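You operate a simulated robot arm through the tools that you are given. There is no shell and no other tool. Be economical: measure what you need, move in short steps, check, and stop when the job is done.

You are at the controls of a simulated robot arm. One attempt, no reset.

## Task
Give cell one its power and air back.
Fine: push the plug home, take the red padlock off and stand it on the post, then turn the red mains switch on; open the line valve. Set down upright: red padlock.

The check looks at the end state, three seconds after you hand in, the way a careful person would. Anything else that was tipped, shoved, dropped, spilled or broken makes it a failure.

## Robot
A 7-joint arm with a four-finger gripper on a trunk, on a base that drives. Base frame: it is fixed to the floor where the robot stands at the start and does not move with it; the origin is under the middle of the robot, x ahead of it, y to its left, z up. Units: cm, degrees, N and s.
Its first joint turns from -69.0 to 172.0 degrees. Places, roughly: MAINS 1 socket [60, 10, 80]; blue line valve lever [-130, 0, 70]; blue mains switch [-110, 0, 70]; blue padlock [125, 375, 75]; green padlock [125, 375, 75]; peg by the red mains switch [60, 0, 70]; red bleed button [40, 0, 60]; red line valve lever [40, 0, 70]; red mains switch [60, 0, 70]; top of the LINE 1 post [50, 10, 80]. Payload 3.67 kg.
Tool frame: the origin (TCP) lies between the finger pads and is the grasp point; the fingertips stand 2.8 cm ahead of it; z points along the fingers, y is the line along which they close. The gripper opens to 11.2 cm. The gripper's body begins 7.3 cm behind the TCP.
Orientation is told as [roll, pitch, yaw] about the base's x, y, z axes, in that order, counted from this pose: with the fingers straight down and closing along the base's y, the tool's x points along the base's -x, its y along +y and its z along -z.

## Interface
- The arm moves only by the tool servo_tool. Its argument "moves" is a list of rows, each a list of 3 entries, a list of its own where there are three numbers: the opening, from 0 (shut) to 1 (fully open), then the shift along the tool's x, y, z in cm, then the turn, a rotation vector about the tool's x, y, z in degrees. In form: [[hand, [tx, ty, tz], [ax, ay, az]], ...]. A call has 1 to 8 rows; each row shifts and turns the commanded pose from where the row before left it, along the tool's axes as they then stand. Rows are played at 5 a second. More than 5 cm and 8.6 degrees between two rows, or a gripper value outside its range, and nothing of the call is played. A pose out of reach is approached as far as the arm can. The call stops where the force on the tool passes 90 N (or 10 N more than at its start, if that is more) or the arm is blocked; 0.2 s more then pass. The fingers move at their own pace and stop on an object; they squeeze with about 31 N. The grip force told is the motor's: it shows also when the fingers shut on nothing. Time passes only in rows, and 0.2 s behind the last, so rows that do not move let the fingers close. It gives the time, the measured TCP pose, the force on the tool (base axes), the opening and the grip force at its end, in the units of the frame above (readings bear some noise), with the torque about the TCP (base axes, N m) and any sound that the robot's microphone picked up.
- Cameras (640 x 400 px; columns grow to the right, rows downward): "scene" is now at [7.07, 9.3, 107.93]; the picture's right is [0.97, -0.24, -0.00], its down [-0.13, -0.54, -0.83] and it looks along [0.20, 0.81, -0.56] (base axes); focal length 214 px, centre (320, 200). "wrist" rides on the gripper at [6, -1.8, -10.4] in the tool frame; the picture's right is [0.29, 0.96, 0.00], its down [-0.80, 0.24, -0.55] and it looks along [-0.53, 0.16, 0.83] (tool axes); focal length 234 px, centre (320, 200). There is no depth. A picture from a camera that has moved, and an enlarged one, comes with that camera's place and axes in the base frame and with its lens. The place of the scene camera against the robot may be out by one fixed shift of up to 1.2 cm in any direction.
- capture(camera): a new picture of that camera. No time passes.
- move_column(by): slides the trunk up (or, below 0, down) by that many cm; the arm and the scene camera ride with it, the base frame stays. It gives what a move gives, with no picture.
- drive_base(legs): drives the robot by 1 to 6 legs, each [ahead, turn to the left] in cm and degrees, along the robot's own axes; the way and the turn of a leg run together, so that a leg with both is an arc; at most 150 cm and 180 degrees a leg. The arm and the cameras ride along, it lands a little off, and it stops where it bumps. It gives what a move gives.
- turn_head(pan, tilt): turns the head with the scene camera to pan (to the left, within 86 degrees either way) and tilt (down, from -29 to 69), counted from straight ahead of the robot. It gives what a move gives.
- inspect(camera, box): a new picture of the part [left, top, right, bottom] of that camera's present view, enlarged. No time passes.
- close_job(): hands the job in; it is judged then, once.

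Go step by step. Nothing tells you exact positions but the pictures and the camera data: compare them with the known pose of the tool, close in by small moves and look again before you grip or let go. The budget is 120 turns and 78 pictures, counting those below and the enlarged ones. Unless the task says otherwise, let go and move clear before handing in, and close with one line.

The tools are called by a JSON object that holds its "name" and its "arguments". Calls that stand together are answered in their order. servo_tool: Moves the arm, as the interface text tells. Its arguments: {"type":"object","properties":{"moves":{"type":"array"}},"required":["moves"]} The other tools are called the same way: move_column (by) slides the trunk up or down; drive_base (legs) drives the base; turn_head (pan, tilt) turns the head that bears the scene camera; capture (camera) takes a picture; inspect (camera, box) takes an enlarged picture of a part of a camera's view; close_job () hands the job in.

At the start:

```text
time_s: 0.0
position: [69.38, 19.33, 117.54]
tcp_rot: [5.8, -0.2, -3.1]
ft_force: [-0.3, -0.3, 0.0]
torque: [0.0, 0.0, 0.02]
opening: 11.21
grip_force: 0.0
trunk travel left (down, up): [-20.0, 64.0]
robot x, y, heading: [0.34, 0.12, -0.2]
head pan, tilt: [76.1, 34.0]
```

scene: 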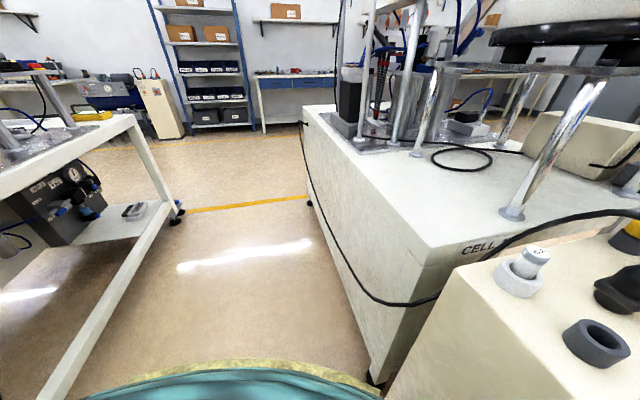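
wrist: 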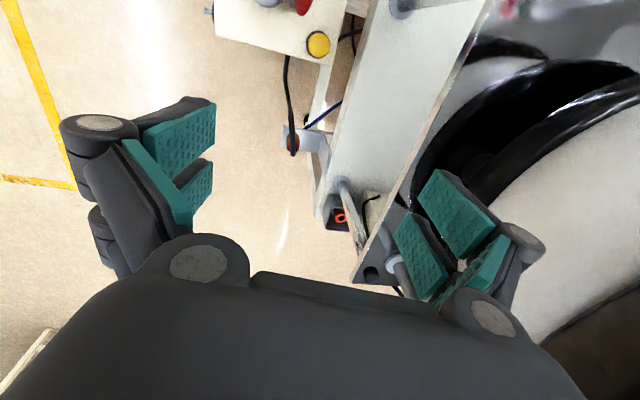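

The scene camera looks to the left now, with cell 1 in view at the right edge. I'll turn the head to face ahead and down to see the work area.

{"name": "turn_head", "arguments": {"pan": 10, "tilt": 40}}

{"name": "capture", "arguments": {"camera": "scene"}}

```text
time_s: 1.4
position: [69.53, 18.98, 117.82]
tcp_rot: [6.2, -0.2, -3.4]
ft_force: [0.0, -0.9, -0.2]
torque: [-0.03, -0.03, 0.02]
opening: 11.19
grip_force: 0.0
trunk travel left (down, up): [-20.0, 64.0]
robot x, y, heading: [-0.31, 0.27, -0.1]
head pan, tilt: [10.0, 40.0]
```

```text
75 pictures are left
camera scene: at [13.32, 2.18, 107.01], right [0.17, -0.98, 0.0], down [-0.63, -0.11, -0.77], along [0.75, 0.13, -0.64], focal length 214 px, centre (320, 200)
```

scene: 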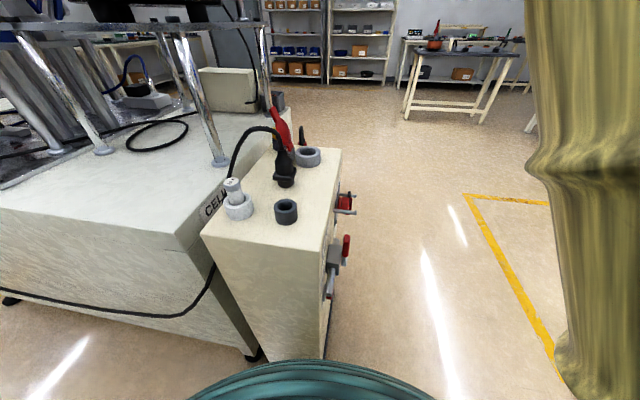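

The service box's top is in view, with the plug, cups and post on it and the switch and valve on the side facing -y. I'll enlarge it.

{"name": "inspect", "arguments": {"camera": "scene", "box": [190, 90, 370, 240]}}

{"name": "inspect", "arguments": {"camera": "scene", "box": [300, 170, 380, 320]}}

{"name": "inspect", "arguments": {"camera": "wrist", "box": [180, 0, 480, 240]}}

```text
2.67 times, centred on (280, 165) of scene
camera zoom: at [13.32, 2.18, 107.01], right [0.17, -0.98, 0.0], down [-0.63, -0.11, -0.77], along [0.75, 0.13, -0.64], focal length 572 px, centre (427, 293)
```

zoom: 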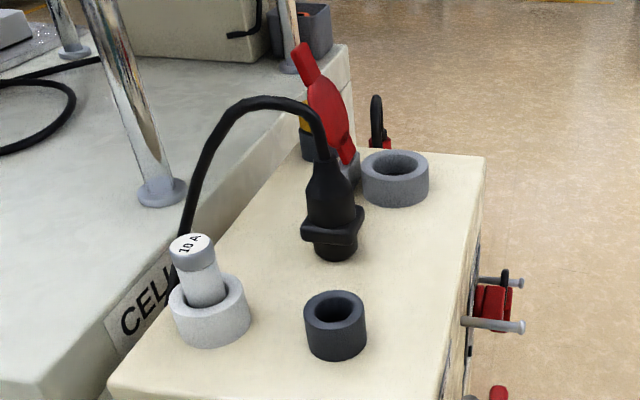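

```text
2.67 times, centred on (340, 245) of scene
camera zoom: at [13.32, 2.18, 107.01], right [0.17, -0.98, 0.0], down [-0.63, -0.11, -0.77], along [0.75, 0.13, -0.64], focal length 572 px, centre (267, 80)
```

zoom: 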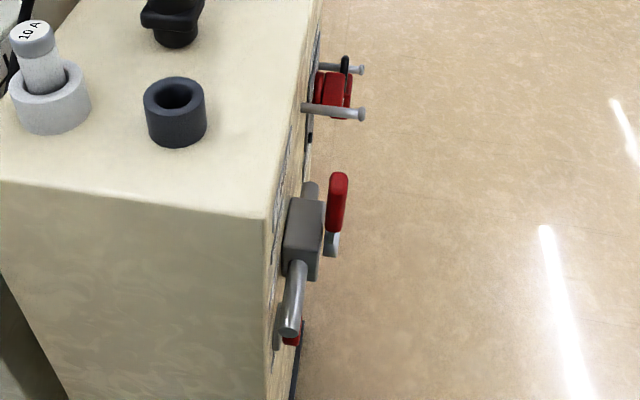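

```text
1.67 times, centred on (330, 120) of wrist
camera zoom: at [63.26, 16.35, 127.85], right [-0.23, 0.97, 0.1], down [0.8, 0.13, 0.58], along [0.55, 0.22, -0.81], focal length 390 px, centre (303, 333)
```

zoom: 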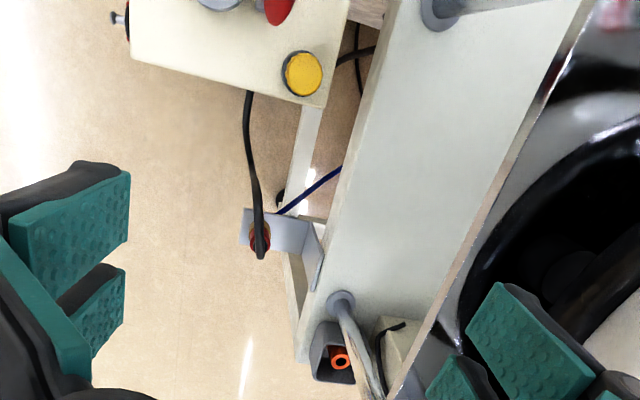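

The box front face (facing -y) holds the switch and valve, so working from the -y side looks best. I'll check the floor to the right before driving.

{"name": "turn_head", "arguments": {"pan": -70, "tilt": 30}}

{"name": "capture", "arguments": {"camera": "scene"}}

```text
time_s: 2.9
position: [69.56, 18.92, 117.59]
tcp_rot: [6.2, -0.2, -3.5]
ft_force: [-0.5, -0.3, 0.2]
torque: [0.01, 0.0, -0.01]
opening: 11.21
grip_force: 0.1
trunk travel left (down, up): [-20.0, 64.0]
robot x, y, heading: [-0.09, -0.21, -0.0]
head pan, tilt: [-70.0, 30.0]
```

```text
71 pictures are left
camera scene: at [8.05, -7.8, 108.54], right [-0.94, -0.34, 0.0], down [-0.17, 0.47, -0.87], along [0.3, -0.81, -0.5], focal length 214 px, centre (320, 200)
```

scene: 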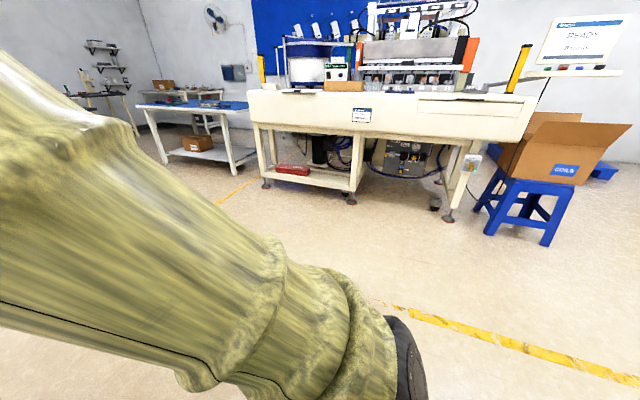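

The floor is clear out to the other bench. I'll drive round so that I face the box's front from the -y side.

{"name": "drive_base", "arguments": {"legs": [[0, -90], [62, 0], [0, 90], [50, 0], [0, 90]]}}

{"name": "turn_head", "arguments": {"pan": 0, "tilt": 35}}

{"name": "capture", "arguments": {"camera": "scene"}}

```text
time_s: 20.3
position: [32.48, 6.37, 117.65]
tcp_rot: [6.2, -0.2, 84.7]
ft_force: [-1.1, 0.7, -0.2]
torque: [-0.01, 0.04, 0.04]
opening: 11.19
grip_force: 0.1
trunk travel left (down, up): [-20.0, 64.0]
robot x, y, heading: [49.2, -63.91, 88.2]
head pan, tilt: [-70.0, 30.0]
```

```text
time_s: 21.8
position: [32.56, 6.34, 117.65]
tcp_rot: [6.3, -0.1, 84.7]
ft_force: [-0.8, -0.2, -0.4]
torque: [0.0, 0.01, -0.01]
opening: 11.2
grip_force: 0.0
trunk travel left (down, up): [-20.0, 64.0]
robot x, y, heading: [49.18, -63.98, 88.2]
head pan, tilt: [0.0, 35.0]
```

```text
70 pictures are left
camera scene: at [49.57, -49.27, 107.77], right [1.0, -0.03, 0.0], down [-0.02, -0.57, -0.82], along [0.03, 0.82, -0.57], focal length 214 px, centre (320, 200)
```

scene: 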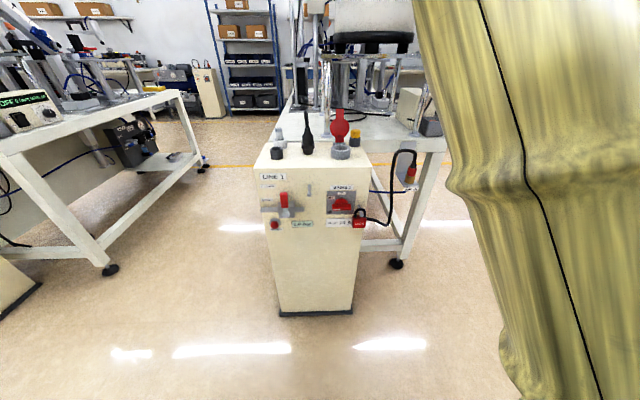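

{"name": "inspect", "arguments": {"camera": "scene", "box": [245, 100, 375, 175]}}

{"name": "inspect", "arguments": {"camera": "scene", "box": [250, 165, 430, 245]}}

{"name": "capture", "arguments": {"camera": "wrist"}}

```text
4.92 times, centred on (310, 138) of scene
camera zoom: at [49.57, -49.27, 107.77], right [1.0, -0.03, 0.0], down [-0.02, -0.57, -0.82], along [0.03, 0.82, -0.57], focal length 1056 px, centre (369, 508)
```

zoom: 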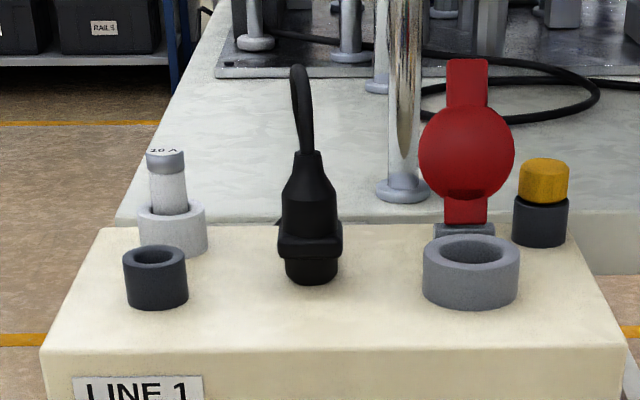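

```text
3.56 times, centred on (340, 205) of scene
camera zoom: at [49.57, -49.27, 107.77], right [1.0, -0.03, 0.0], down [-0.02, -0.57, -0.82], along [0.03, 0.82, -0.57], focal length 763 px, centre (249, 182)
```

zoom: 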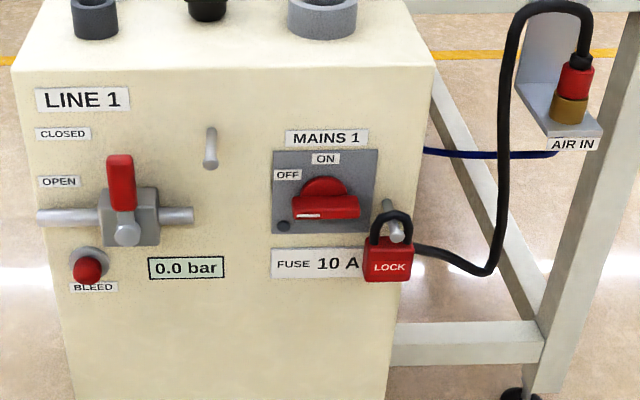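

```text
67 pictures are left
camera wrist: at [34.81, -0.01, 127.91], right [-0.97, -0.2, 0.1], down [-0.1, 0.81, 0.58], along [-0.2, 0.55, -0.81], focal length 234 px, centre (320, 200)
```

wrist: 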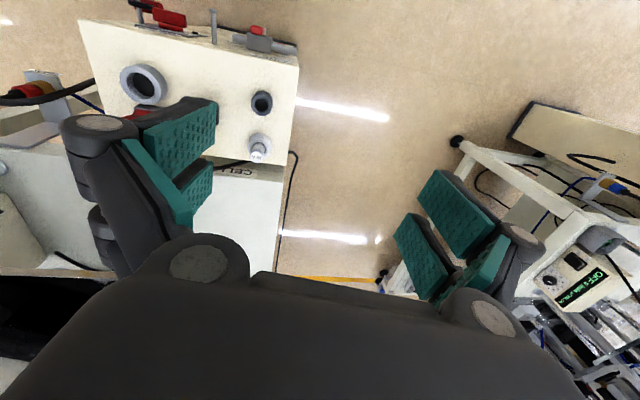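

I see the valve (closed, lever up), the switch at OFF, the red lock hung on a peg by the switch, and on top the plug at about (48,17), with a grey socket with a red lid at about (58.5,14). I'll bring the wrist camera closer to the top.

{"name": "servo_tool", "arguments": {"moves": [[1, [1.3, -3.4, 3], [0, 0, 0]], [1, [1.3, -3.4, 3], [0, 0, 0]], [1, [1.3, -3.4, 3], [0, 0, 0]], [1, [1.3, -3.4, 3], [0, 0, 0]], [1, [1.3, -3.4, 3], [0, 0, 0]], [1, [1.3, -3.4, 3], [0, 0, 0]]]}}

{"name": "capture", "arguments": {"camera": "wrist"}}

```text
time_s: 23.1
position: [49.95, -2.95, 97.6]
tcp_rot: [6.3, -0.3, 84.9]
ft_force: [-0.4, 0.1, -0.5]
torque: [-0.01, 0.02, 0.0]
opening: 11.17
grip_force: 0.1
trunk travel left (down, up): [-20.0, 64.0]
robot x, y, heading: [49.45, -63.63, 88.2]
head pan, tilt: [0.0, 35.0]
```

```text
66 pictures are left
camera wrist: at [52.22, -9.31, 107.76], right [-0.97, -0.2, 0.1], down [-0.11, 0.81, 0.58], along [-0.2, 0.55, -0.81], focal length 234 px, centre (320, 200)
```

wrist: 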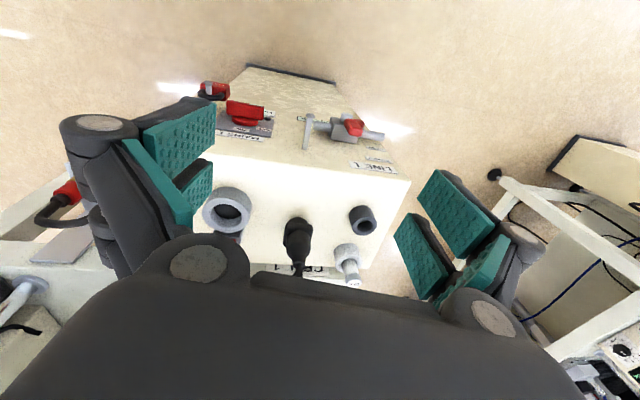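

{"name": "inspect", "arguments": {"camera": "wrist", "box": [190, 170, 400, 290]}}

{"name": "inspect", "arguments": {"camera": "scene", "box": [290, 105, 350, 165]}}

```text
3.05 times, centred on (295, 230) of wrist
camera zoom: at [52.22, -9.31, 107.76], right [-0.97, -0.2, 0.1], down [-0.11, 0.81, 0.58], along [-0.2, 0.55, -0.81], focal length 714 px, centre (396, 109)
```

zoom: 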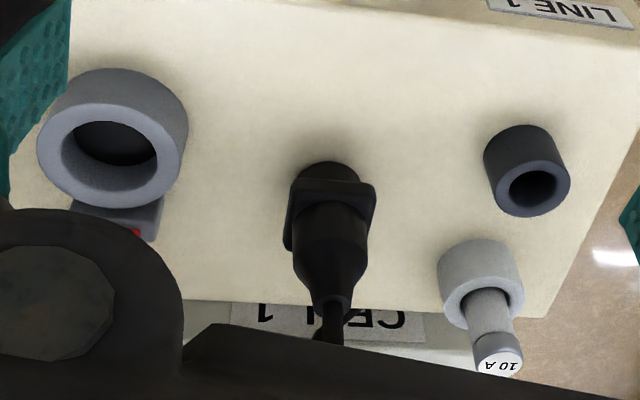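

```text
6.67 times, centred on (320, 135) of scene
camera zoom: at [49.6, -49.27, 107.77], right [1.0, -0.03, 0.0], down [-0.02, -0.57, -0.82], along [0.03, 0.82, -0.57], focal length 1430 px, centre (320, 633)
```

zoom: 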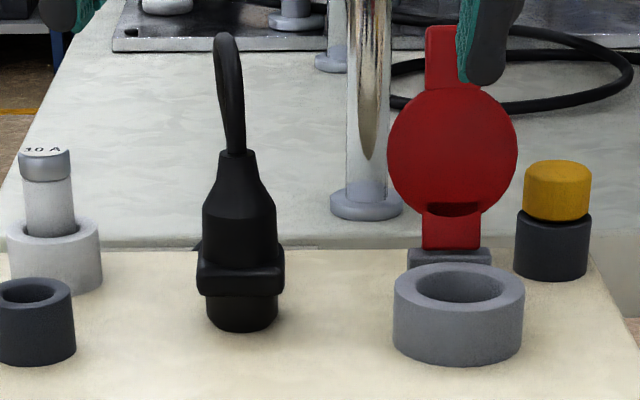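

The plug stands free on the post top and the open grey ring with the red lid is the MAINS 1 socket, so I must lift it over and press it in. I'll tilt the tool to about 50° from vertical, approaching from the front so the cable stays clear.

{"name": "servo_tool", "arguments": {"moves": [[0.7, [0, 0, 0], [6.3, 0, 0]], [0.7, [0, 0, 0], [0, 0, -5]], [0.7, [0, 0, 0], [0, -8.3, 0]], [0.7, [0, 0, 0], [0, -8.3, 0]], [0.7, [0, 0, 0], [0, -8.3, 0]], [0.7, [0, 0, 0], [0, -8.3, 0]], [0.7, [0, 0, 0], [0, -8.3, 0]], [0.7, [0, 0, 0], [0, -8.3, 0]]]}}

{"name": "capture", "arguments": {"camera": "wrist"}}

{"name": "capture", "arguments": {"camera": "scene"}}

```text
time_s: 24.9
position: [50.16, -3.04, 97.53]
tcp_rot: [-0.1, -50.1, 89.8]
ft_force: [0.7, 0.6, -0.9]
torque: [0.01, 0.0, -0.01]
opening: 7.86
grip_force: 0.0
trunk travel left (down, up): [-20.0, 64.0]
robot x, y, heading: [49.36, -63.85, 88.3]
head pan, tilt: [0.0, 35.0]
```

```text
63 pictures are left
camera wrist: at [51.74, -15.02, 99.71], right [-0.96, -0.18, -0.22], down [-0.24, 0.09, 0.97], along [-0.16, 0.98, -0.13], focal length 234 px, centre (320, 200)
```

wrist: 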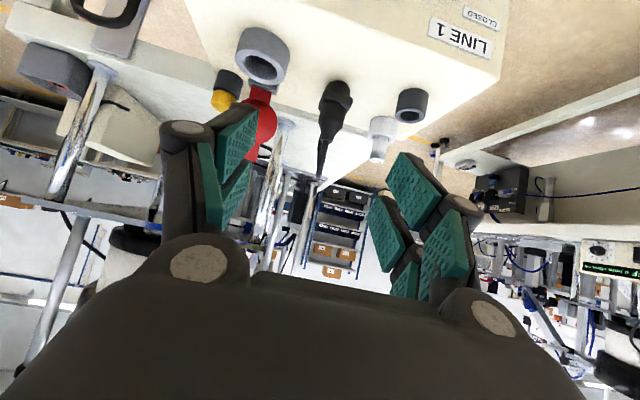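

```text
62 pictures are left
camera scene: at [49.59, -49.27, 107.77], right [1.0, -0.03, 0.0], down [-0.02, -0.57, -0.82], along [0.03, 0.82, -0.57], focal length 214 px, centre (320, 200)
```

scene: 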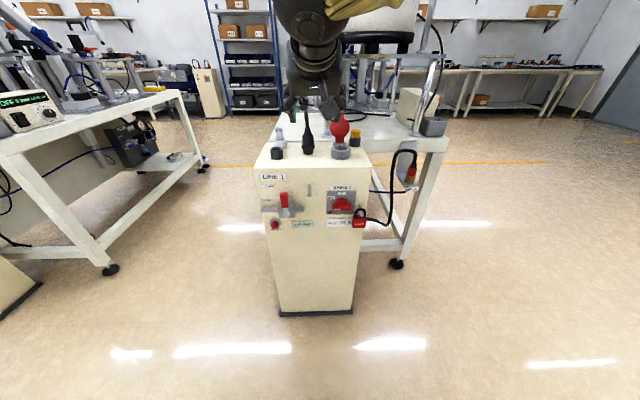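

{"name": "inspect", "arguments": {"camera": "wrist", "box": [200, 10, 440, 160]}}

```text
2.67 times, centred on (320, 85) of wrist
camera zoom: at [51.74, -15.02, 99.71], right [-0.96, -0.18, -0.22], down [-0.24, 0.09, 0.97], along [-0.16, 0.98, -0.13], focal length 624 px, centre (320, 507)
```

zoom: 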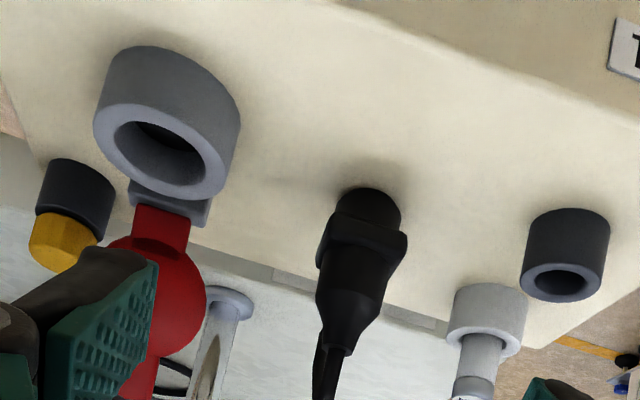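

From the wrist views: plug axis at about (48.0,15.1) with its body at z 83.7–86.3, socket centre at about (57.8,11.8) with its rim near z 82.7. I'll move to pre-grasp in line with the tool axis.

{"name": "servo_tool", "arguments": {"moves": [[0.7, [-0.7, 0.7, 4], [0, 0, 0]], [0.7, [-0.7, 0.7, 4], [0, 0, 0]], [0.7, [-0.7, 0.76, 4.1], [0, 0, 0]], [0.7, [0, 0, 3], [0, 0, 0]]]}}

{"name": "capture", "arguments": {"camera": "wrist"}}

{"name": "inspect", "arguments": {"camera": "scene", "box": [245, 90, 375, 175]}}

```text
time_s: 25.9
position: [47.92, 10.14, 89.65]
tcp_rot: [-0.2, -50.1, 89.9]
ft_force: [0.5, 0.3, -0.5]
torque: [0.02, 0.01, -0.02]
opening: 7.87
grip_force: 0.1
trunk travel left (down, up): [-20.0, 64.0]
robot x, y, heading: [48.89, -63.89, 88.0]
head pan, tilt: [0.0, 35.0]
```

```text
60 pictures are left
camera wrist: at [49.54, -1.65, 91.69], right [-0.96, -0.18, -0.22], down [-0.24, 0.09, 0.97], along [-0.16, 0.98, -0.13], focal length 234 px, centre (320, 200)
```

wrist: 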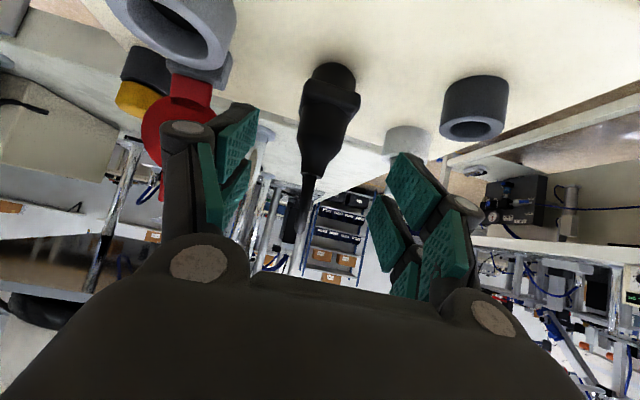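

```text
4.71 times, centred on (310, 132) of scene
camera zoom: at [49.56, -49.27, 107.77], right [1.0, -0.03, 0.0], down [-0.02, -0.57, -0.82], along [0.03, 0.82, -0.57], focal length 1009 px, centre (367, 518)
```

zoom: 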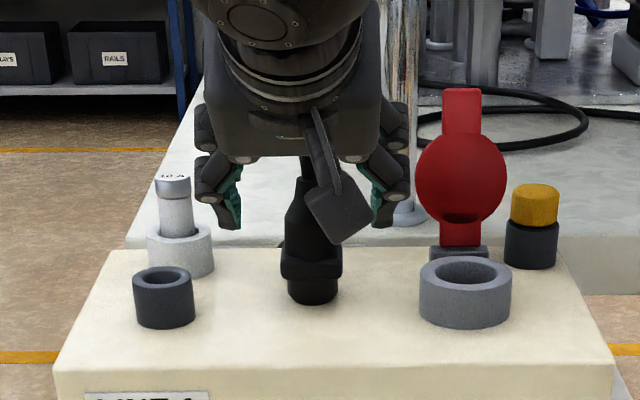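

The alignment holds (plug axis about (48.0,15.2)). I'll move in along the tool axis and close.

{"name": "servo_tool", "arguments": {"moves": [[0.7, [0.1, 0, 2], [0, 0, 0]], [0.7, [0.1, 0, 2], [0, 0, 0]], [0.7, [0.1, 0, 2.1], [0, 0, 0]]]}}

{"name": "capture", "arguments": {"camera": "wrist"}}

```text
time_s: 26.8
position: [48.06, 14.6, 84.96]
tcp_rot: [0.4, -49.8, 89.3]
ft_force: [-0.2, 0.2, 0.4]
torque: [0.0, -0.01, 0.0]
opening: 7.82
grip_force: 0.0
trunk travel left (down, up): [-20.0, 64.0]
robot x, y, heading: [49.0, -63.79, 88.2]
head pan, tilt: [0.0, 35.0]
```

```text
58 pictures are left
camera wrist: at [49.82, 2.61, 87.19], right [-0.96, -0.18, -0.22], down [-0.24, 0.09, 0.97], along [-0.15, 0.98, -0.13], focal length 234 px, centre (320, 200)
```

wrist: 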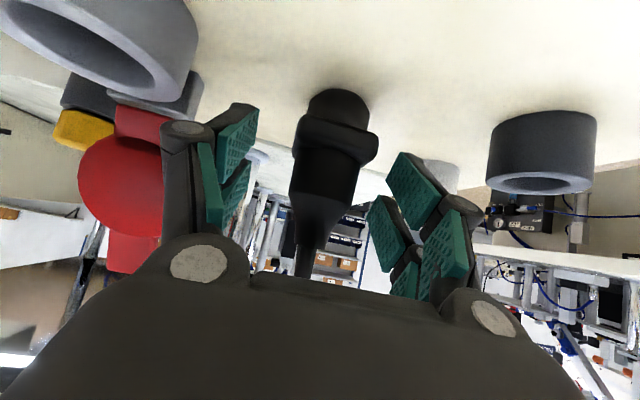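

The plug body lies at the TCP pixel, so I'll close on it.

{"name": "servo_tool", "arguments": {"moves": [[0.4, [0, 0, 0], [0, 0, 0]], [0.2, [0, 0, 0], [0, 0, 0]], [0.2, [0, 0, 0], [0, 0, 0]], [0.2, [0, 0, 0], [0, 0, 0]]]}}

{"name": "capture", "arguments": {"camera": "wrist"}}

```text
time_s: 27.8
position: [48.1, 14.42, 85.15]
tcp_rot: [0.3, -49.8, 89.4]
ft_force: [-0.8, 0.1, -0.2]
torque: [-0.01, 0.05, -0.01]
opening: 4.03
grip_force: 31.5
trunk travel left (down, up): [-20.0, 64.0]
robot x, y, heading: [49.27, -63.72, 88.2]
head pan, tilt: [0.0, 35.0]
```

```text
57 pictures are left
camera wrist: at [49.75, 2.54, 87.27], right [-0.96, -0.18, -0.22], down [-0.24, 0.09, 0.97], along [-0.15, 0.98, -0.13], focal length 234 px, centre (320, 200)
```

wrist: 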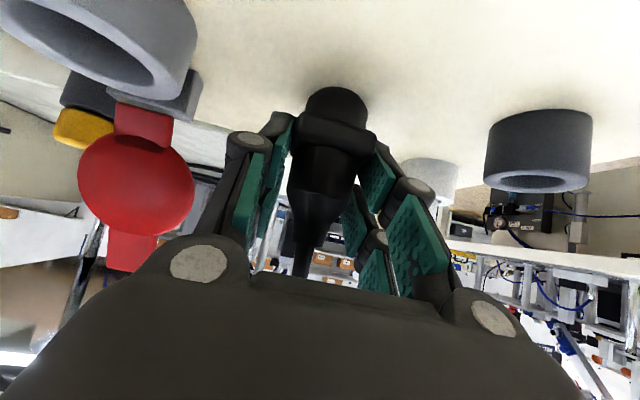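

Gripped at 4.0 cm. Lifting it straight up by 5 cm.

{"name": "servo_tool", "arguments": {"moves": [[0.2, [-0.77, 0, -0.64], [0, 0, 0]], [0.2, [-1, 0, -0.83], [0, 0, 0]], [0.2, [-1, 0, -0.83], [0, 0, 0]], [0.2, [-1.06, 0, -0.9], [0, 0, 0]]]}}

{"name": "capture", "arguments": {"camera": "wrist"}}

{"name": "inspect", "arguments": {"camera": "scene", "box": [245, 90, 375, 175]}}

```text
time_s: 28.8
position: [47.83, 14.46, 90.35]
tcp_rot: [-0.1, -50.0, 89.8]
ft_force: [0.3, 0.4, -0.9]
torque: [0.03, 0.01, -0.01]
opening: 3.51
grip_force: 31.0
trunk travel left (down, up): [-20.0, 64.0]
robot x, y, heading: [49.36, -63.87, 88.2]
head pan, tilt: [0.0, 35.0]
```

```text
56 pictures are left
camera wrist: at [49.53, 2.51, 92.44], right [-0.96, -0.18, -0.22], down [-0.24, 0.09, 0.97], along [-0.15, 0.98, -0.13], focal length 234 px, centre (320, 200)
```

wrist: 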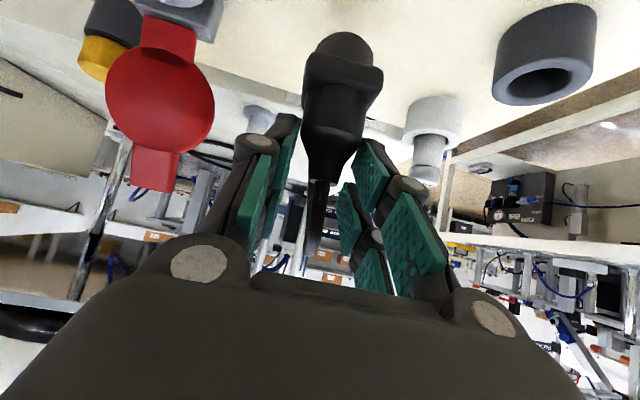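

```text
4.71 times, centred on (310, 132) of scene
camera zoom: at [49.17, -49.3, 107.65], right [1.0, 0.01, 0.0], down [0.01, -0.58, -0.81], along [-0.01, 0.81, -0.58], focal length 1009 px, centre (367, 518)
```

zoom: 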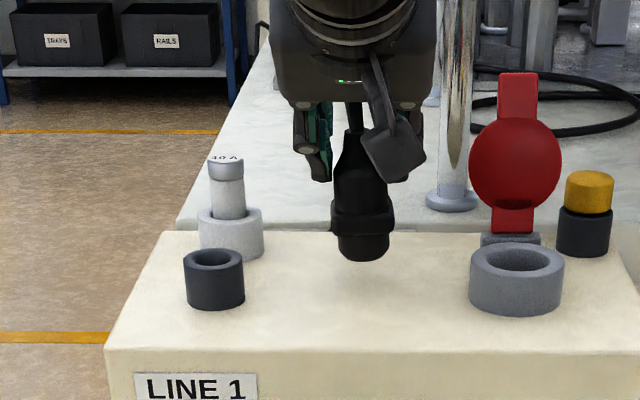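

The plug slipped about 3 cm in the grip because the fingertips had caught the collar edge. I'll set it back down, flatten the approach and grip the body above the collar.

{"name": "servo_tool", "arguments": {"moves": [[0.2, [0.77, 0, 0.64], [0, 0, 0]], [0.2, [0.5, 0, 0.42], [0, 0, 0]], [0.2, [0.2, 0, 0.16], [0, 0, 0]]]}}

{"name": "capture", "arguments": {"camera": "wrist"}}

```text
time_s: 29.6
position: [48.64, 14.63, 88.47]
tcp_rot: [1.6, -49.6, 88.2]
ft_force: [4.8, 6.8, 22.6]
torque: [0.47, -0.2, -0.06]
opening: 3.52
grip_force: 30.4
trunk travel left (down, up): [-20.0, 64.0]
robot x, y, heading: [49.09, -64.26, 88.3]
head pan, tilt: [0.0, 35.0]
```

```text
54 pictures are left
camera wrist: at [50.33, 2.77, 90.57], right [-0.96, -0.18, -0.2], down [-0.22, 0.1, 0.97], along [-0.15, 0.98, -0.13], focal length 234 px, centre (320, 200)
```

wrist: 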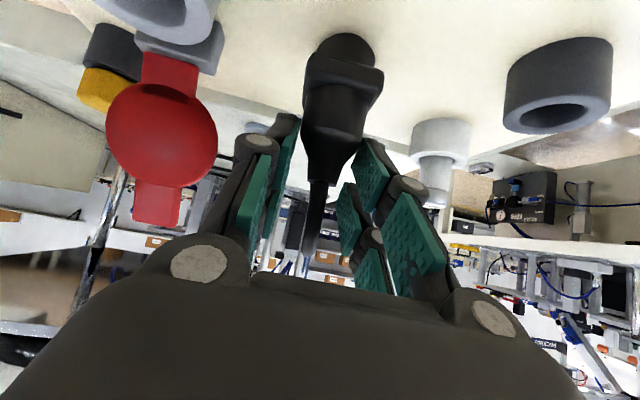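

It's on the surface (22 N). I'll release and check that it stands.

{"name": "servo_tool", "arguments": {"moves": [[0.36, [0, 0, 0], [0, 0, 0]], [0.5, [0, 0, 0], [0, 0, 0]], [0.65, [0, 0, 0], [0, 0, 0]], [0.65, [0, 0, 0], [0, 0, 0]]]}}

{"name": "capture", "arguments": {"camera": "wrist"}}

```text
time_s: 30.6
position: [48.43, 14.63, 87.84]
tcp_rot: [1.2, -49.2, 88.5]
ft_force: [-0.2, -0.1, 0.1]
torque: [0.0, 0.04, 0.0]
opening: 7.26
grip_force: 0.0
trunk travel left (down, up): [-20.0, 64.0]
robot x, y, heading: [49.08, -63.85, 88.2]
head pan, tilt: [0.0, 35.0]
```

```text
53 pictures are left
camera wrist: at [50.11, 2.72, 90.21], right [-0.96, -0.18, -0.2], down [-0.22, 0.1, 0.97], along [-0.15, 0.98, -0.14], focal length 234 px, centre (320, 200)
```

wrist: 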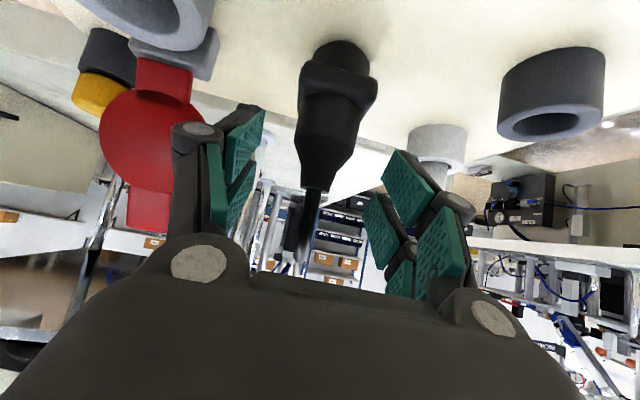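

The plug stands upright at about (48.6,15.6). I'll flatten the tool by 15° and re-aim so the pads take the body just above the collar.

{"name": "servo_tool", "arguments": {"moves": [[0.65, [0, 0, 0], [0, -7.5, 0]], [0.65, [0, 0, 0], [0, -7.5, 0]], [0.65, [1, -0.1, 0.17], [0, 0, 0]], [0.65, [1, 0, 0.17], [0, 0, 0]]]}}

{"name": "capture", "arguments": {"camera": "wrist"}}

{"name": "inspect", "arguments": {"camera": "scene", "box": [245, 90, 375, 175]}}

```text
time_s: 31.6
position: [48.85, 13.96, 86.03]
tcp_rot: [0.1, -58.4, 88.3]
ft_force: [0.6, 0.4, -0.3]
torque: [0.01, -0.01, -0.01]
opening: 7.27
grip_force: 0.1
out of reach, approached as far as the arm can: row 1, 2
trunk travel left (down, up): [-20.0, 64.0]
robot x, y, heading: [49.12, -63.65, 88.4]
head pan, tilt: [0.0, 35.0]
```

```text
52 pictures are left
camera wrist: at [50.19, 1.82, 86.52], right [-0.96, -0.12, -0.24], down [-0.24, -0.04, 0.97], along [-0.13, 0.99, 0.01], focal length 234 px, centre (320, 200)
```

wrist: 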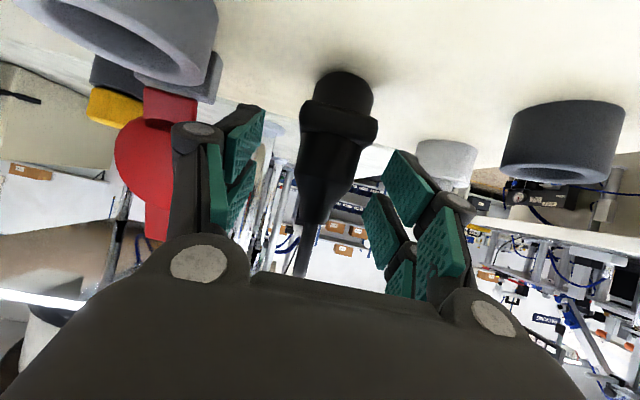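

```text
4.71 times, centred on (310, 132) of scene
camera zoom: at [48.35, -49.54, 107.18], right [0.99, 0.11, 0.0], down [0.07, -0.62, -0.78], along [-0.09, 0.77, -0.63], focal length 1009 px, centre (367, 518)
```

zoom: 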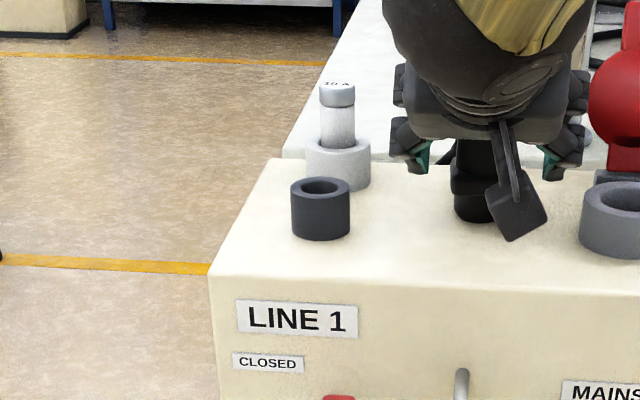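

The tool reached 58° from vertical, which puts the pads just above the collar. Closing again.

{"name": "servo_tool", "arguments": {"moves": [[0.4, [0, 0, 0], [0, 0, 0]], [0.2, [0, 0, 0], [0, 0, 0]], [0.2, [0, 0, 0], [0, 0, 0]], [0.2, [0, 0, 0], [0, 0, 0]]]}}

{"name": "capture", "arguments": {"camera": "wrist"}}

```text
time_s: 32.5
position: [48.8, 13.89, 86.18]
tcp_rot: [0.0, -58.3, 88.4]
ft_force: [0.2, -0.1, -0.2]
torque: [-0.02, -0.03, 0.0]
opening: 4.03
grip_force: 30.7
trunk travel left (down, up): [-20.0, 64.0]
robot x, y, heading: [49.0, -64.03, 88.1]
head pan, tilt: [0.0, 35.0]
```

```text
50 pictures are left
camera wrist: at [50.12, 1.79, 86.57], right [-0.96, -0.12, -0.25], down [-0.24, -0.05, 0.97], along [-0.13, 0.99, 0.01], focal length 234 px, centre (320, 200)
```

wrist: 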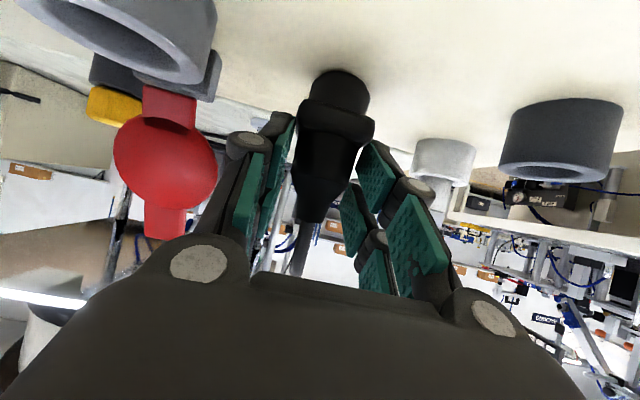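

{"name": "servo_tool", "arguments": {"moves": [[0.2, [-0.43, 0, -0.26], [0, 0, 0]], [0.2, [-0.43, 0, -0.26], [0, 0, 0]], [0.2, [-0.43, 0, -0.26], [0, 0, 0]], [0.2, [-0.43, 0, -0.26], [0, 0, 0]]]}}

{"name": "capture", "arguments": {"camera": "wrist"}}

```text
time_s: 33.5
position: [48.2, 13.61, 88.62]
tcp_rot: [-2.1, -59.1, 90.4]
ft_force: [-0.1, 0.2, -1.4]
torque: [-0.02, 0.02, 0.02]
opening: 4.03
grip_force: 30.8
trunk travel left (down, up): [-20.0, 64.0]
robot x, y, heading: [49.5, -63.94, 88.1]
head pan, tilt: [0.0, 35.0]
```

```text
49 pictures are left
camera wrist: at [49.66, 1.52, 88.84], right [-0.96, -0.12, -0.27], down [-0.26, -0.06, 0.96], along [-0.14, 0.99, 0.02], focal length 234 px, centre (320, 200)
```

wrist: 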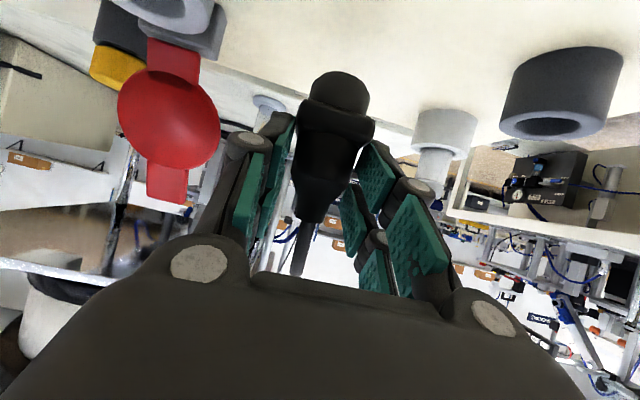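

It now lifts cleanly with no slip. I'll raise it further, bring it back in y, then carry it to +x over the socket.

{"name": "servo_tool", "arguments": {"moves": [[0.2, [-1.3, 0, -0.8], [0, 0, 0]], [0.2, [-0.85, 0, -0.5], [0, 0, 0]], [0.2, [0.9, 0, -1.5], [0, 0, 0]], [0.2, [0.9, 0, -1.5], [0, 0, 0]], [0.2, [0, -2.5, 0], [0, 0, 0]], [0.2, [0, -2.5, 0], [0, 0, 0]], [0.2, [0, -2.5, 0], [0, 0, 0]], [0.2, [0, -1.5, 0], [0, 0, 0]]]}}

{"name": "capture", "arguments": {"camera": "wrist"}}

{"name": "inspect", "arguments": {"camera": "scene", "box": [265, 80, 395, 165]}}

```text
time_s: 35.4
position: [57.11, 9.63, 91.3]
tcp_rot: [-1.9, -59.0, 90.3]
ft_force: [0.7, 0.2, -1.2]
torque: [-0.07, 0.03, -0.01]
opening: 4.02
grip_force: 31.0
trunk travel left (down, up): [-20.0, 64.0]
robot x, y, heading: [49.23, -63.71, 88.0]
head pan, tilt: [0.0, 35.0]
```

```text
48 pictures are left
camera wrist: at [58.49, -2.37, 91.48], right [-0.96, -0.12, -0.26], down [-0.26, -0.06, 0.96], along [-0.14, 0.99, 0.02], focal length 234 px, centre (320, 200)
```

wrist: 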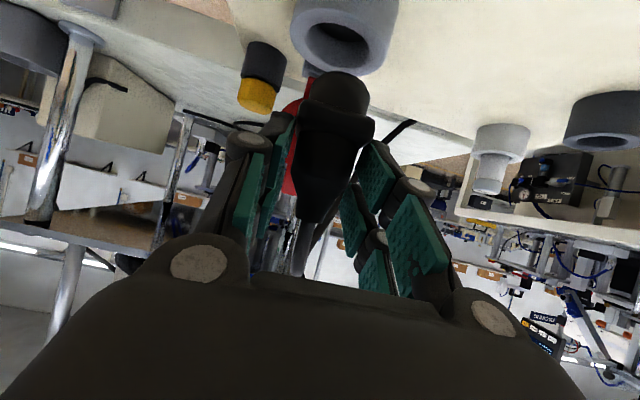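

```text
4.71 times, centred on (330, 122) of scene
camera zoom: at [49.6, -49.27, 107.76], right [1.0, -0.03, 0.0], down [-0.02, -0.57, -0.82], along [0.03, 0.82, -0.57], focal length 1009 px, centre (273, 565)
```

zoom: 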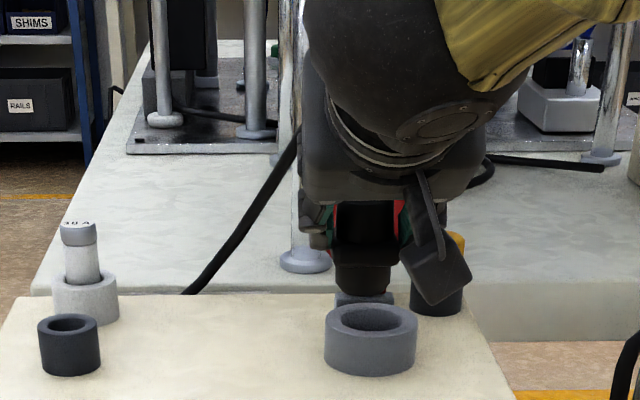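

{"name": "inspect", "arguments": {"camera": "wrist", "box": [260, 0, 420, 100]}}

```text
4.00 times, centred on (340, 50) of wrist
camera zoom: at [58.49, -2.37, 91.48], right [-0.96, -0.12, -0.26], down [-0.26, -0.06, 0.96], along [-0.14, 0.99, 0.02], focal length 937 px, centre (240, 800)
```

zoom: 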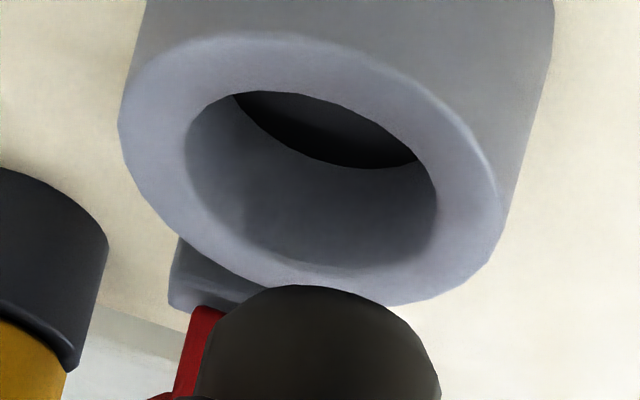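

Comparing rays, the plug axis is at about (56.9,11.4) and the socket at (57.9,12.0). I'll shift (+0.95,+0.6) and descend partway to look.

{"name": "servo_tool", "arguments": {"moves": [[0.2, [-0.31, -0.95, 0.51], [0, 0, 0]], [0.2, [0.6, 0, 0.36], [0, 0, 0]], [0.2, [0.6, 0, 0.36], [0, 0, 0]], [0.2, [0, 0, 0], [0, 0, 0]]]}}

{"name": "inspect", "arguments": {"camera": "wrist", "box": [240, 0, 440, 125]}}

{"name": "inspect", "arguments": {"camera": "scene", "box": [310, 115, 370, 165]}}

```text
time_s: 36.4
position: [58.23, 10.45, 89.71]
tcp_rot: [-2.0, -59.0, 90.1]
ft_force: [-0.1, 0.5, -0.8]
torque: [-0.01, -0.02, 0.0]
opening: 4.01
grip_force: 30.6
trunk travel left (down, up): [-20.0, 64.0]
robot x, y, heading: [49.24, -63.89, 88.4]
head pan, tilt: [0.0, 35.0]
```

```text
3.20 times, centred on (340, 62) of wrist
camera zoom: at [59.66, -1.65, 89.99], right [-0.96, -0.12, -0.26], down [-0.26, -0.06, 0.96], along [-0.13, 0.99, 0.02], focal length 749 px, centre (256, 640)
```

zoom: 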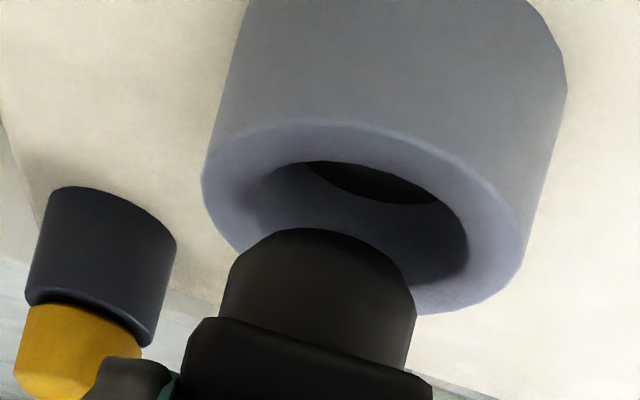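

```text
8.00 times, centred on (340, 140) of scene
camera zoom: at [49.59, -49.26, 107.76], right [1.0, -0.03, 0.0], down [-0.02, -0.57, -0.82], along [0.03, 0.82, -0.57], focal length 1716 px, centre (160, 680)
```

zoom: 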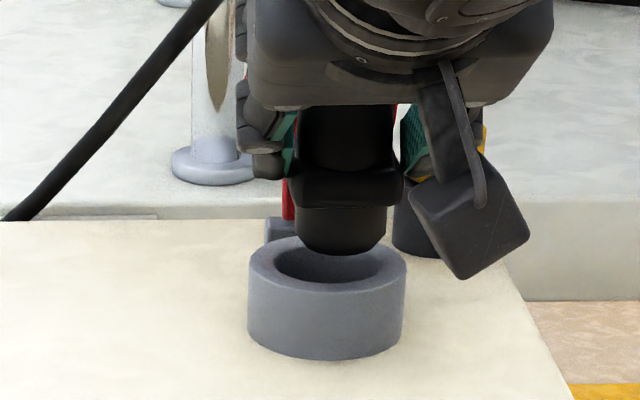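

Both views say the plug is about 0.45 cm too far to +x. I'll correct and lower a bit more.

{"name": "servo_tool", "arguments": {"moves": [[0.2, [0, 0.45, 0], [0, 0, 0]], [0.2, [0.6, 0, 0.36], [0, 0, 0]], [0.2, [0, 0, 0], [0, 0, 0]]]}}

{"name": "inspect", "arguments": {"camera": "wrist", "box": [240, 0, 440, 125]}}

{"name": "inspect", "arguments": {"camera": "scene", "box": [310, 115, 370, 165]}}

```text
time_s: 37.1
position: [57.82, 10.37, 88.97]
tcp_rot: [-1.9, -59.1, 90.1]
ft_force: [0.6, 0.2, -1.6]
torque: [0.02, 0.01, -0.03]
opening: 4.03
grip_force: 30.9
trunk travel left (down, up): [-20.0, 64.0]
robot x, y, heading: [49.33, -63.55, 88.2]
head pan, tilt: [0.0, 35.0]
```

```text
3.20 times, centred on (340, 62) of wrist
camera zoom: at [59.25, -1.7, 89.28], right [-0.96, -0.12, -0.26], down [-0.26, -0.06, 0.96], along [-0.13, 0.99, 0.02], focal length 749 px, centre (256, 640)
```

zoom: 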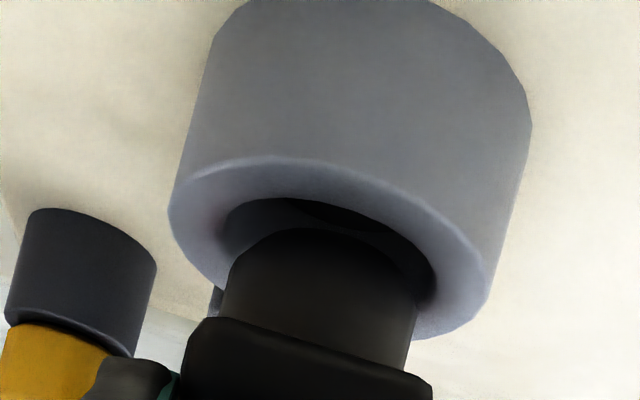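

```text
8.00 times, centred on (340, 140) of scene
camera zoom: at [49.6, -49.26, 107.76], right [1.0, -0.03, 0.0], down [-0.02, -0.57, -0.82], along [0.03, 0.82, -0.57], focal length 1716 px, centre (160, 680)
```

zoom: 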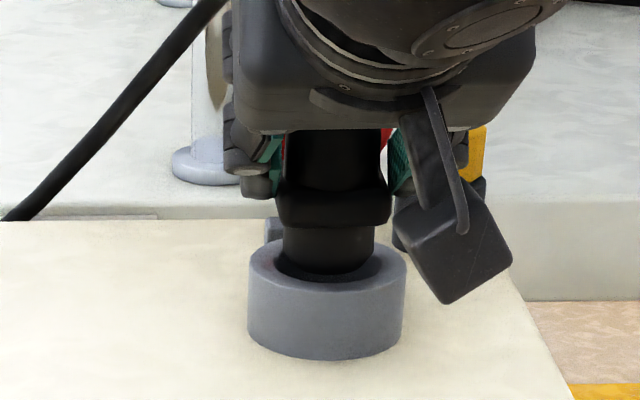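

The nose is now centred over the hole in both views. I'll lower in small steps.

{"name": "servo_tool", "arguments": {"moves": [[0.2, [0.35, 0, 0.2], [0, 0, 0]], [0.2, [0.35, 0, 0.2], [0, 0, 0]], [0.2, [0.35, 0, 0.2], [0, 0, 0]]]}}

{"name": "inspect", "arguments": {"camera": "scene", "box": [310, 115, 370, 165]}}

```text
time_s: 38.0
position: [57.99, 10.4, 87.96]
tcp_rot: [-1.9, -59.0, 90.1]
ft_force: [1.0, 3.3, 2.4]
torque: [0.17, -0.1, -0.04]
opening: 4.01
grip_force: 30.3
trunk travel left (down, up): [-20.0, 64.0]
robot x, y, heading: [49.15, -63.95, 87.9]
head pan, tilt: [0.0, 35.0]
```

```text
8.00 times, centred on (340, 140) of scene
camera zoom: at [49.6, -49.27, 107.77], right [1.0, -0.03, 0.0], down [-0.02, -0.57, -0.82], along [0.03, 0.82, -0.57], focal length 1716 px, centre (160, 680)
```

zoom: 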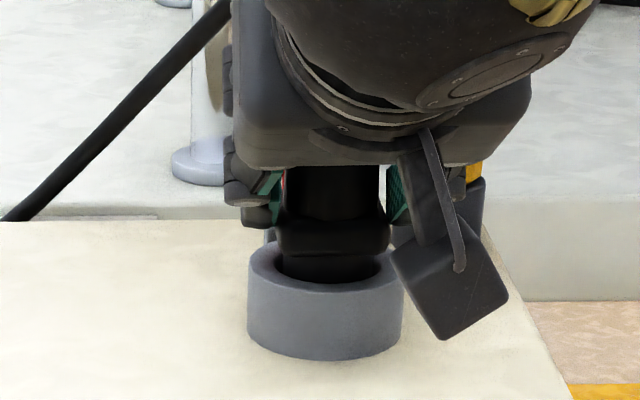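

The nose is entering with light contact. A small +y ease, then further down.

{"name": "servo_tool", "arguments": {"moves": [[0.2, [-0.08, 0, 0.13], [0, 0, 0]], [0.2, [0.3, 0, 0.18], [0, 0, 0]], [0.2, [0.3, 0, 0.18], [0, 0, 0]], [0.2, [0.3, 0, 0.18], [0, 0, 0]]]}}

{"name": "inspect", "arguments": {"camera": "scene", "box": [310, 115, 370, 165]}}

```text
time_s: 39.0
position: [57.82, 10.59, 87.01]
tcp_rot: [-1.9, -59.1, 90.2]
ft_force: [-2.7, 2.4, 9.9]
torque: [0.06, 0.31, 0.03]
opening: 4.01
grip_force: 30.9
trunk travel left (down, up): [-20.0, 64.0]
robot x, y, heading: [49.3, -64.0, 88.4]
head pan, tilt: [0.0, 35.0]
```

```text
8.00 times, centred on (340, 140) of scene
camera zoom: at [49.57, -49.32, 107.79], right [1.0, -0.03, 0.0], down [-0.02, -0.57, -0.82], along [0.03, 0.82, -0.57], focal length 1716 px, centre (160, 680)
```

zoom: 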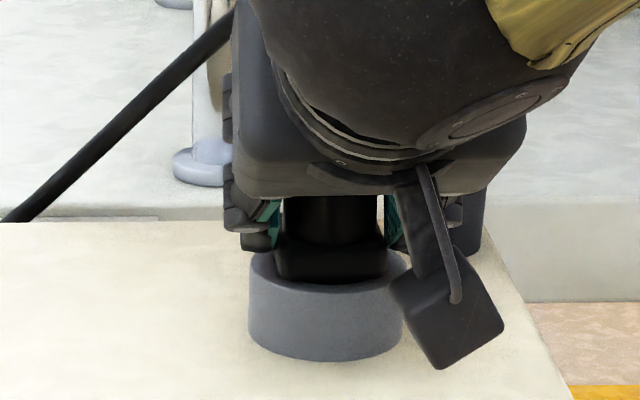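

{"name": "servo_tool", "arguments": {"moves": [[0.2, [0.3, 0, 0.18], [0, 0, 0]], [0.2, [0.3, 0, 0.18], [0, 0, 0]], [0.2, [0.3, 0, 0.18], [0, 0, 0]], [0.2, [0.3, 0, 0.18], [0, 0, 0]]]}}

{"name": "inspect", "arguments": {"camera": "scene", "box": [310, 115, 370, 165]}}

{"name": "capture", "arguments": {"camera": "wrist"}}

```text
time_s: 40.0
position: [58.01, 10.49, 86.14]
tcp_rot: [-1.7, -59.6, 89.9]
ft_force: [5.0, 1.5, 60.5]
torque: [0.46, 0.82, 0.34]
opening: 4.04
grip_force: 30.8
trunk travel left (down, up): [-20.0, 64.0]
robot x, y, heading: [49.45, -63.82, 88.3]
head pan, tilt: [0.0, 35.0]
```

```text
8.00 times, centred on (340, 140) of scene
camera zoom: at [49.59, -49.64, 107.9], right [1.0, -0.03, 0.0], down [-0.02, -0.57, -0.82], along [0.03, 0.82, -0.57], focal length 1716 px, centre (160, 680)
```

zoom: 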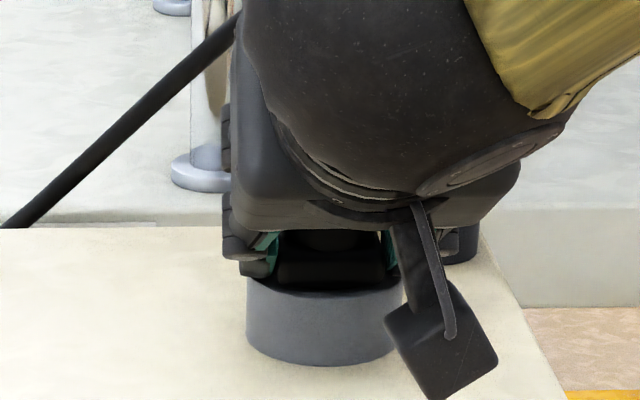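

```text
38 pictures are left
camera wrist: at [59.3, -1.65, 86.36], right [-0.96, -0.12, -0.26], down [-0.26, -0.07, 0.96], along [-0.13, 0.99, 0.03], focal length 234 px, centre (320, 200)
```

wrist: 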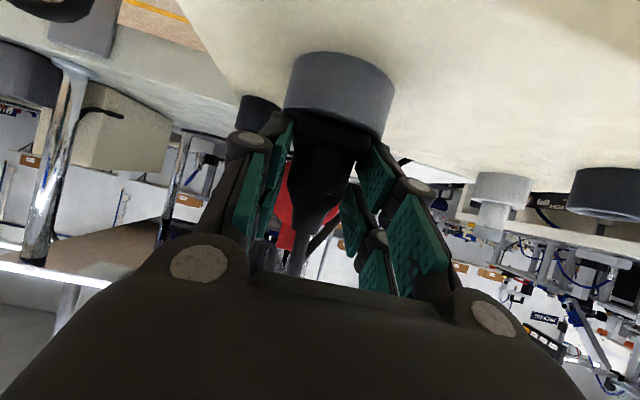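

Strong resistance at 60 N with the collar at the rim. One more short press toward the limit, then a close look.

{"name": "servo_tool", "arguments": {"moves": [[0.2, [0.2, 0, 0.12], [0, 0, 0]], [0.2, [0.15, 0, 0.09], [0, 0, 0]]]}}

{"name": "inspect", "arguments": {"camera": "wrist", "box": [260, 40, 420, 180]}}

```text
time_s: 40.5
position: [57.91, 10.39, 86.16]
tcp_rot: [-1.5, -60.0, 89.5]
ft_force: [12.4, -7.0, 83.9]
torque: [0.41, 1.13, -0.13]
opening: 4.05
grip_force: 30.8
trunk travel left (down, up): [-20.0, 64.0]
robot x, y, heading: [49.29, -63.5, 88.1]
head pan, tilt: [0.0, 35.0]
```

```text
2.86 times, centred on (340, 110) of wrist
camera zoom: at [59.28, -1.67, 86.27], right [-0.96, -0.12, -0.26], down [-0.26, -0.07, 0.96], along [-0.13, 0.99, 0.04], focal length 669 px, centre (263, 457)
```

zoom: 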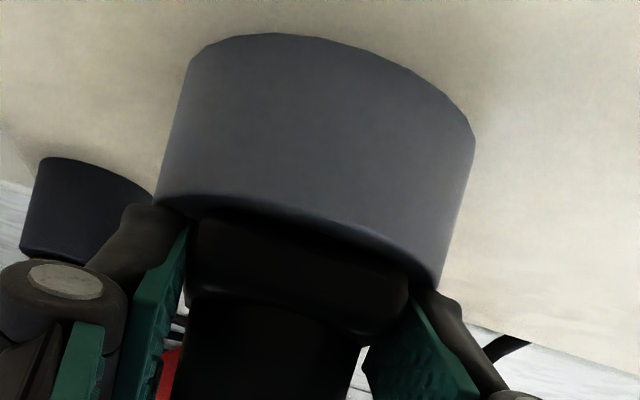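

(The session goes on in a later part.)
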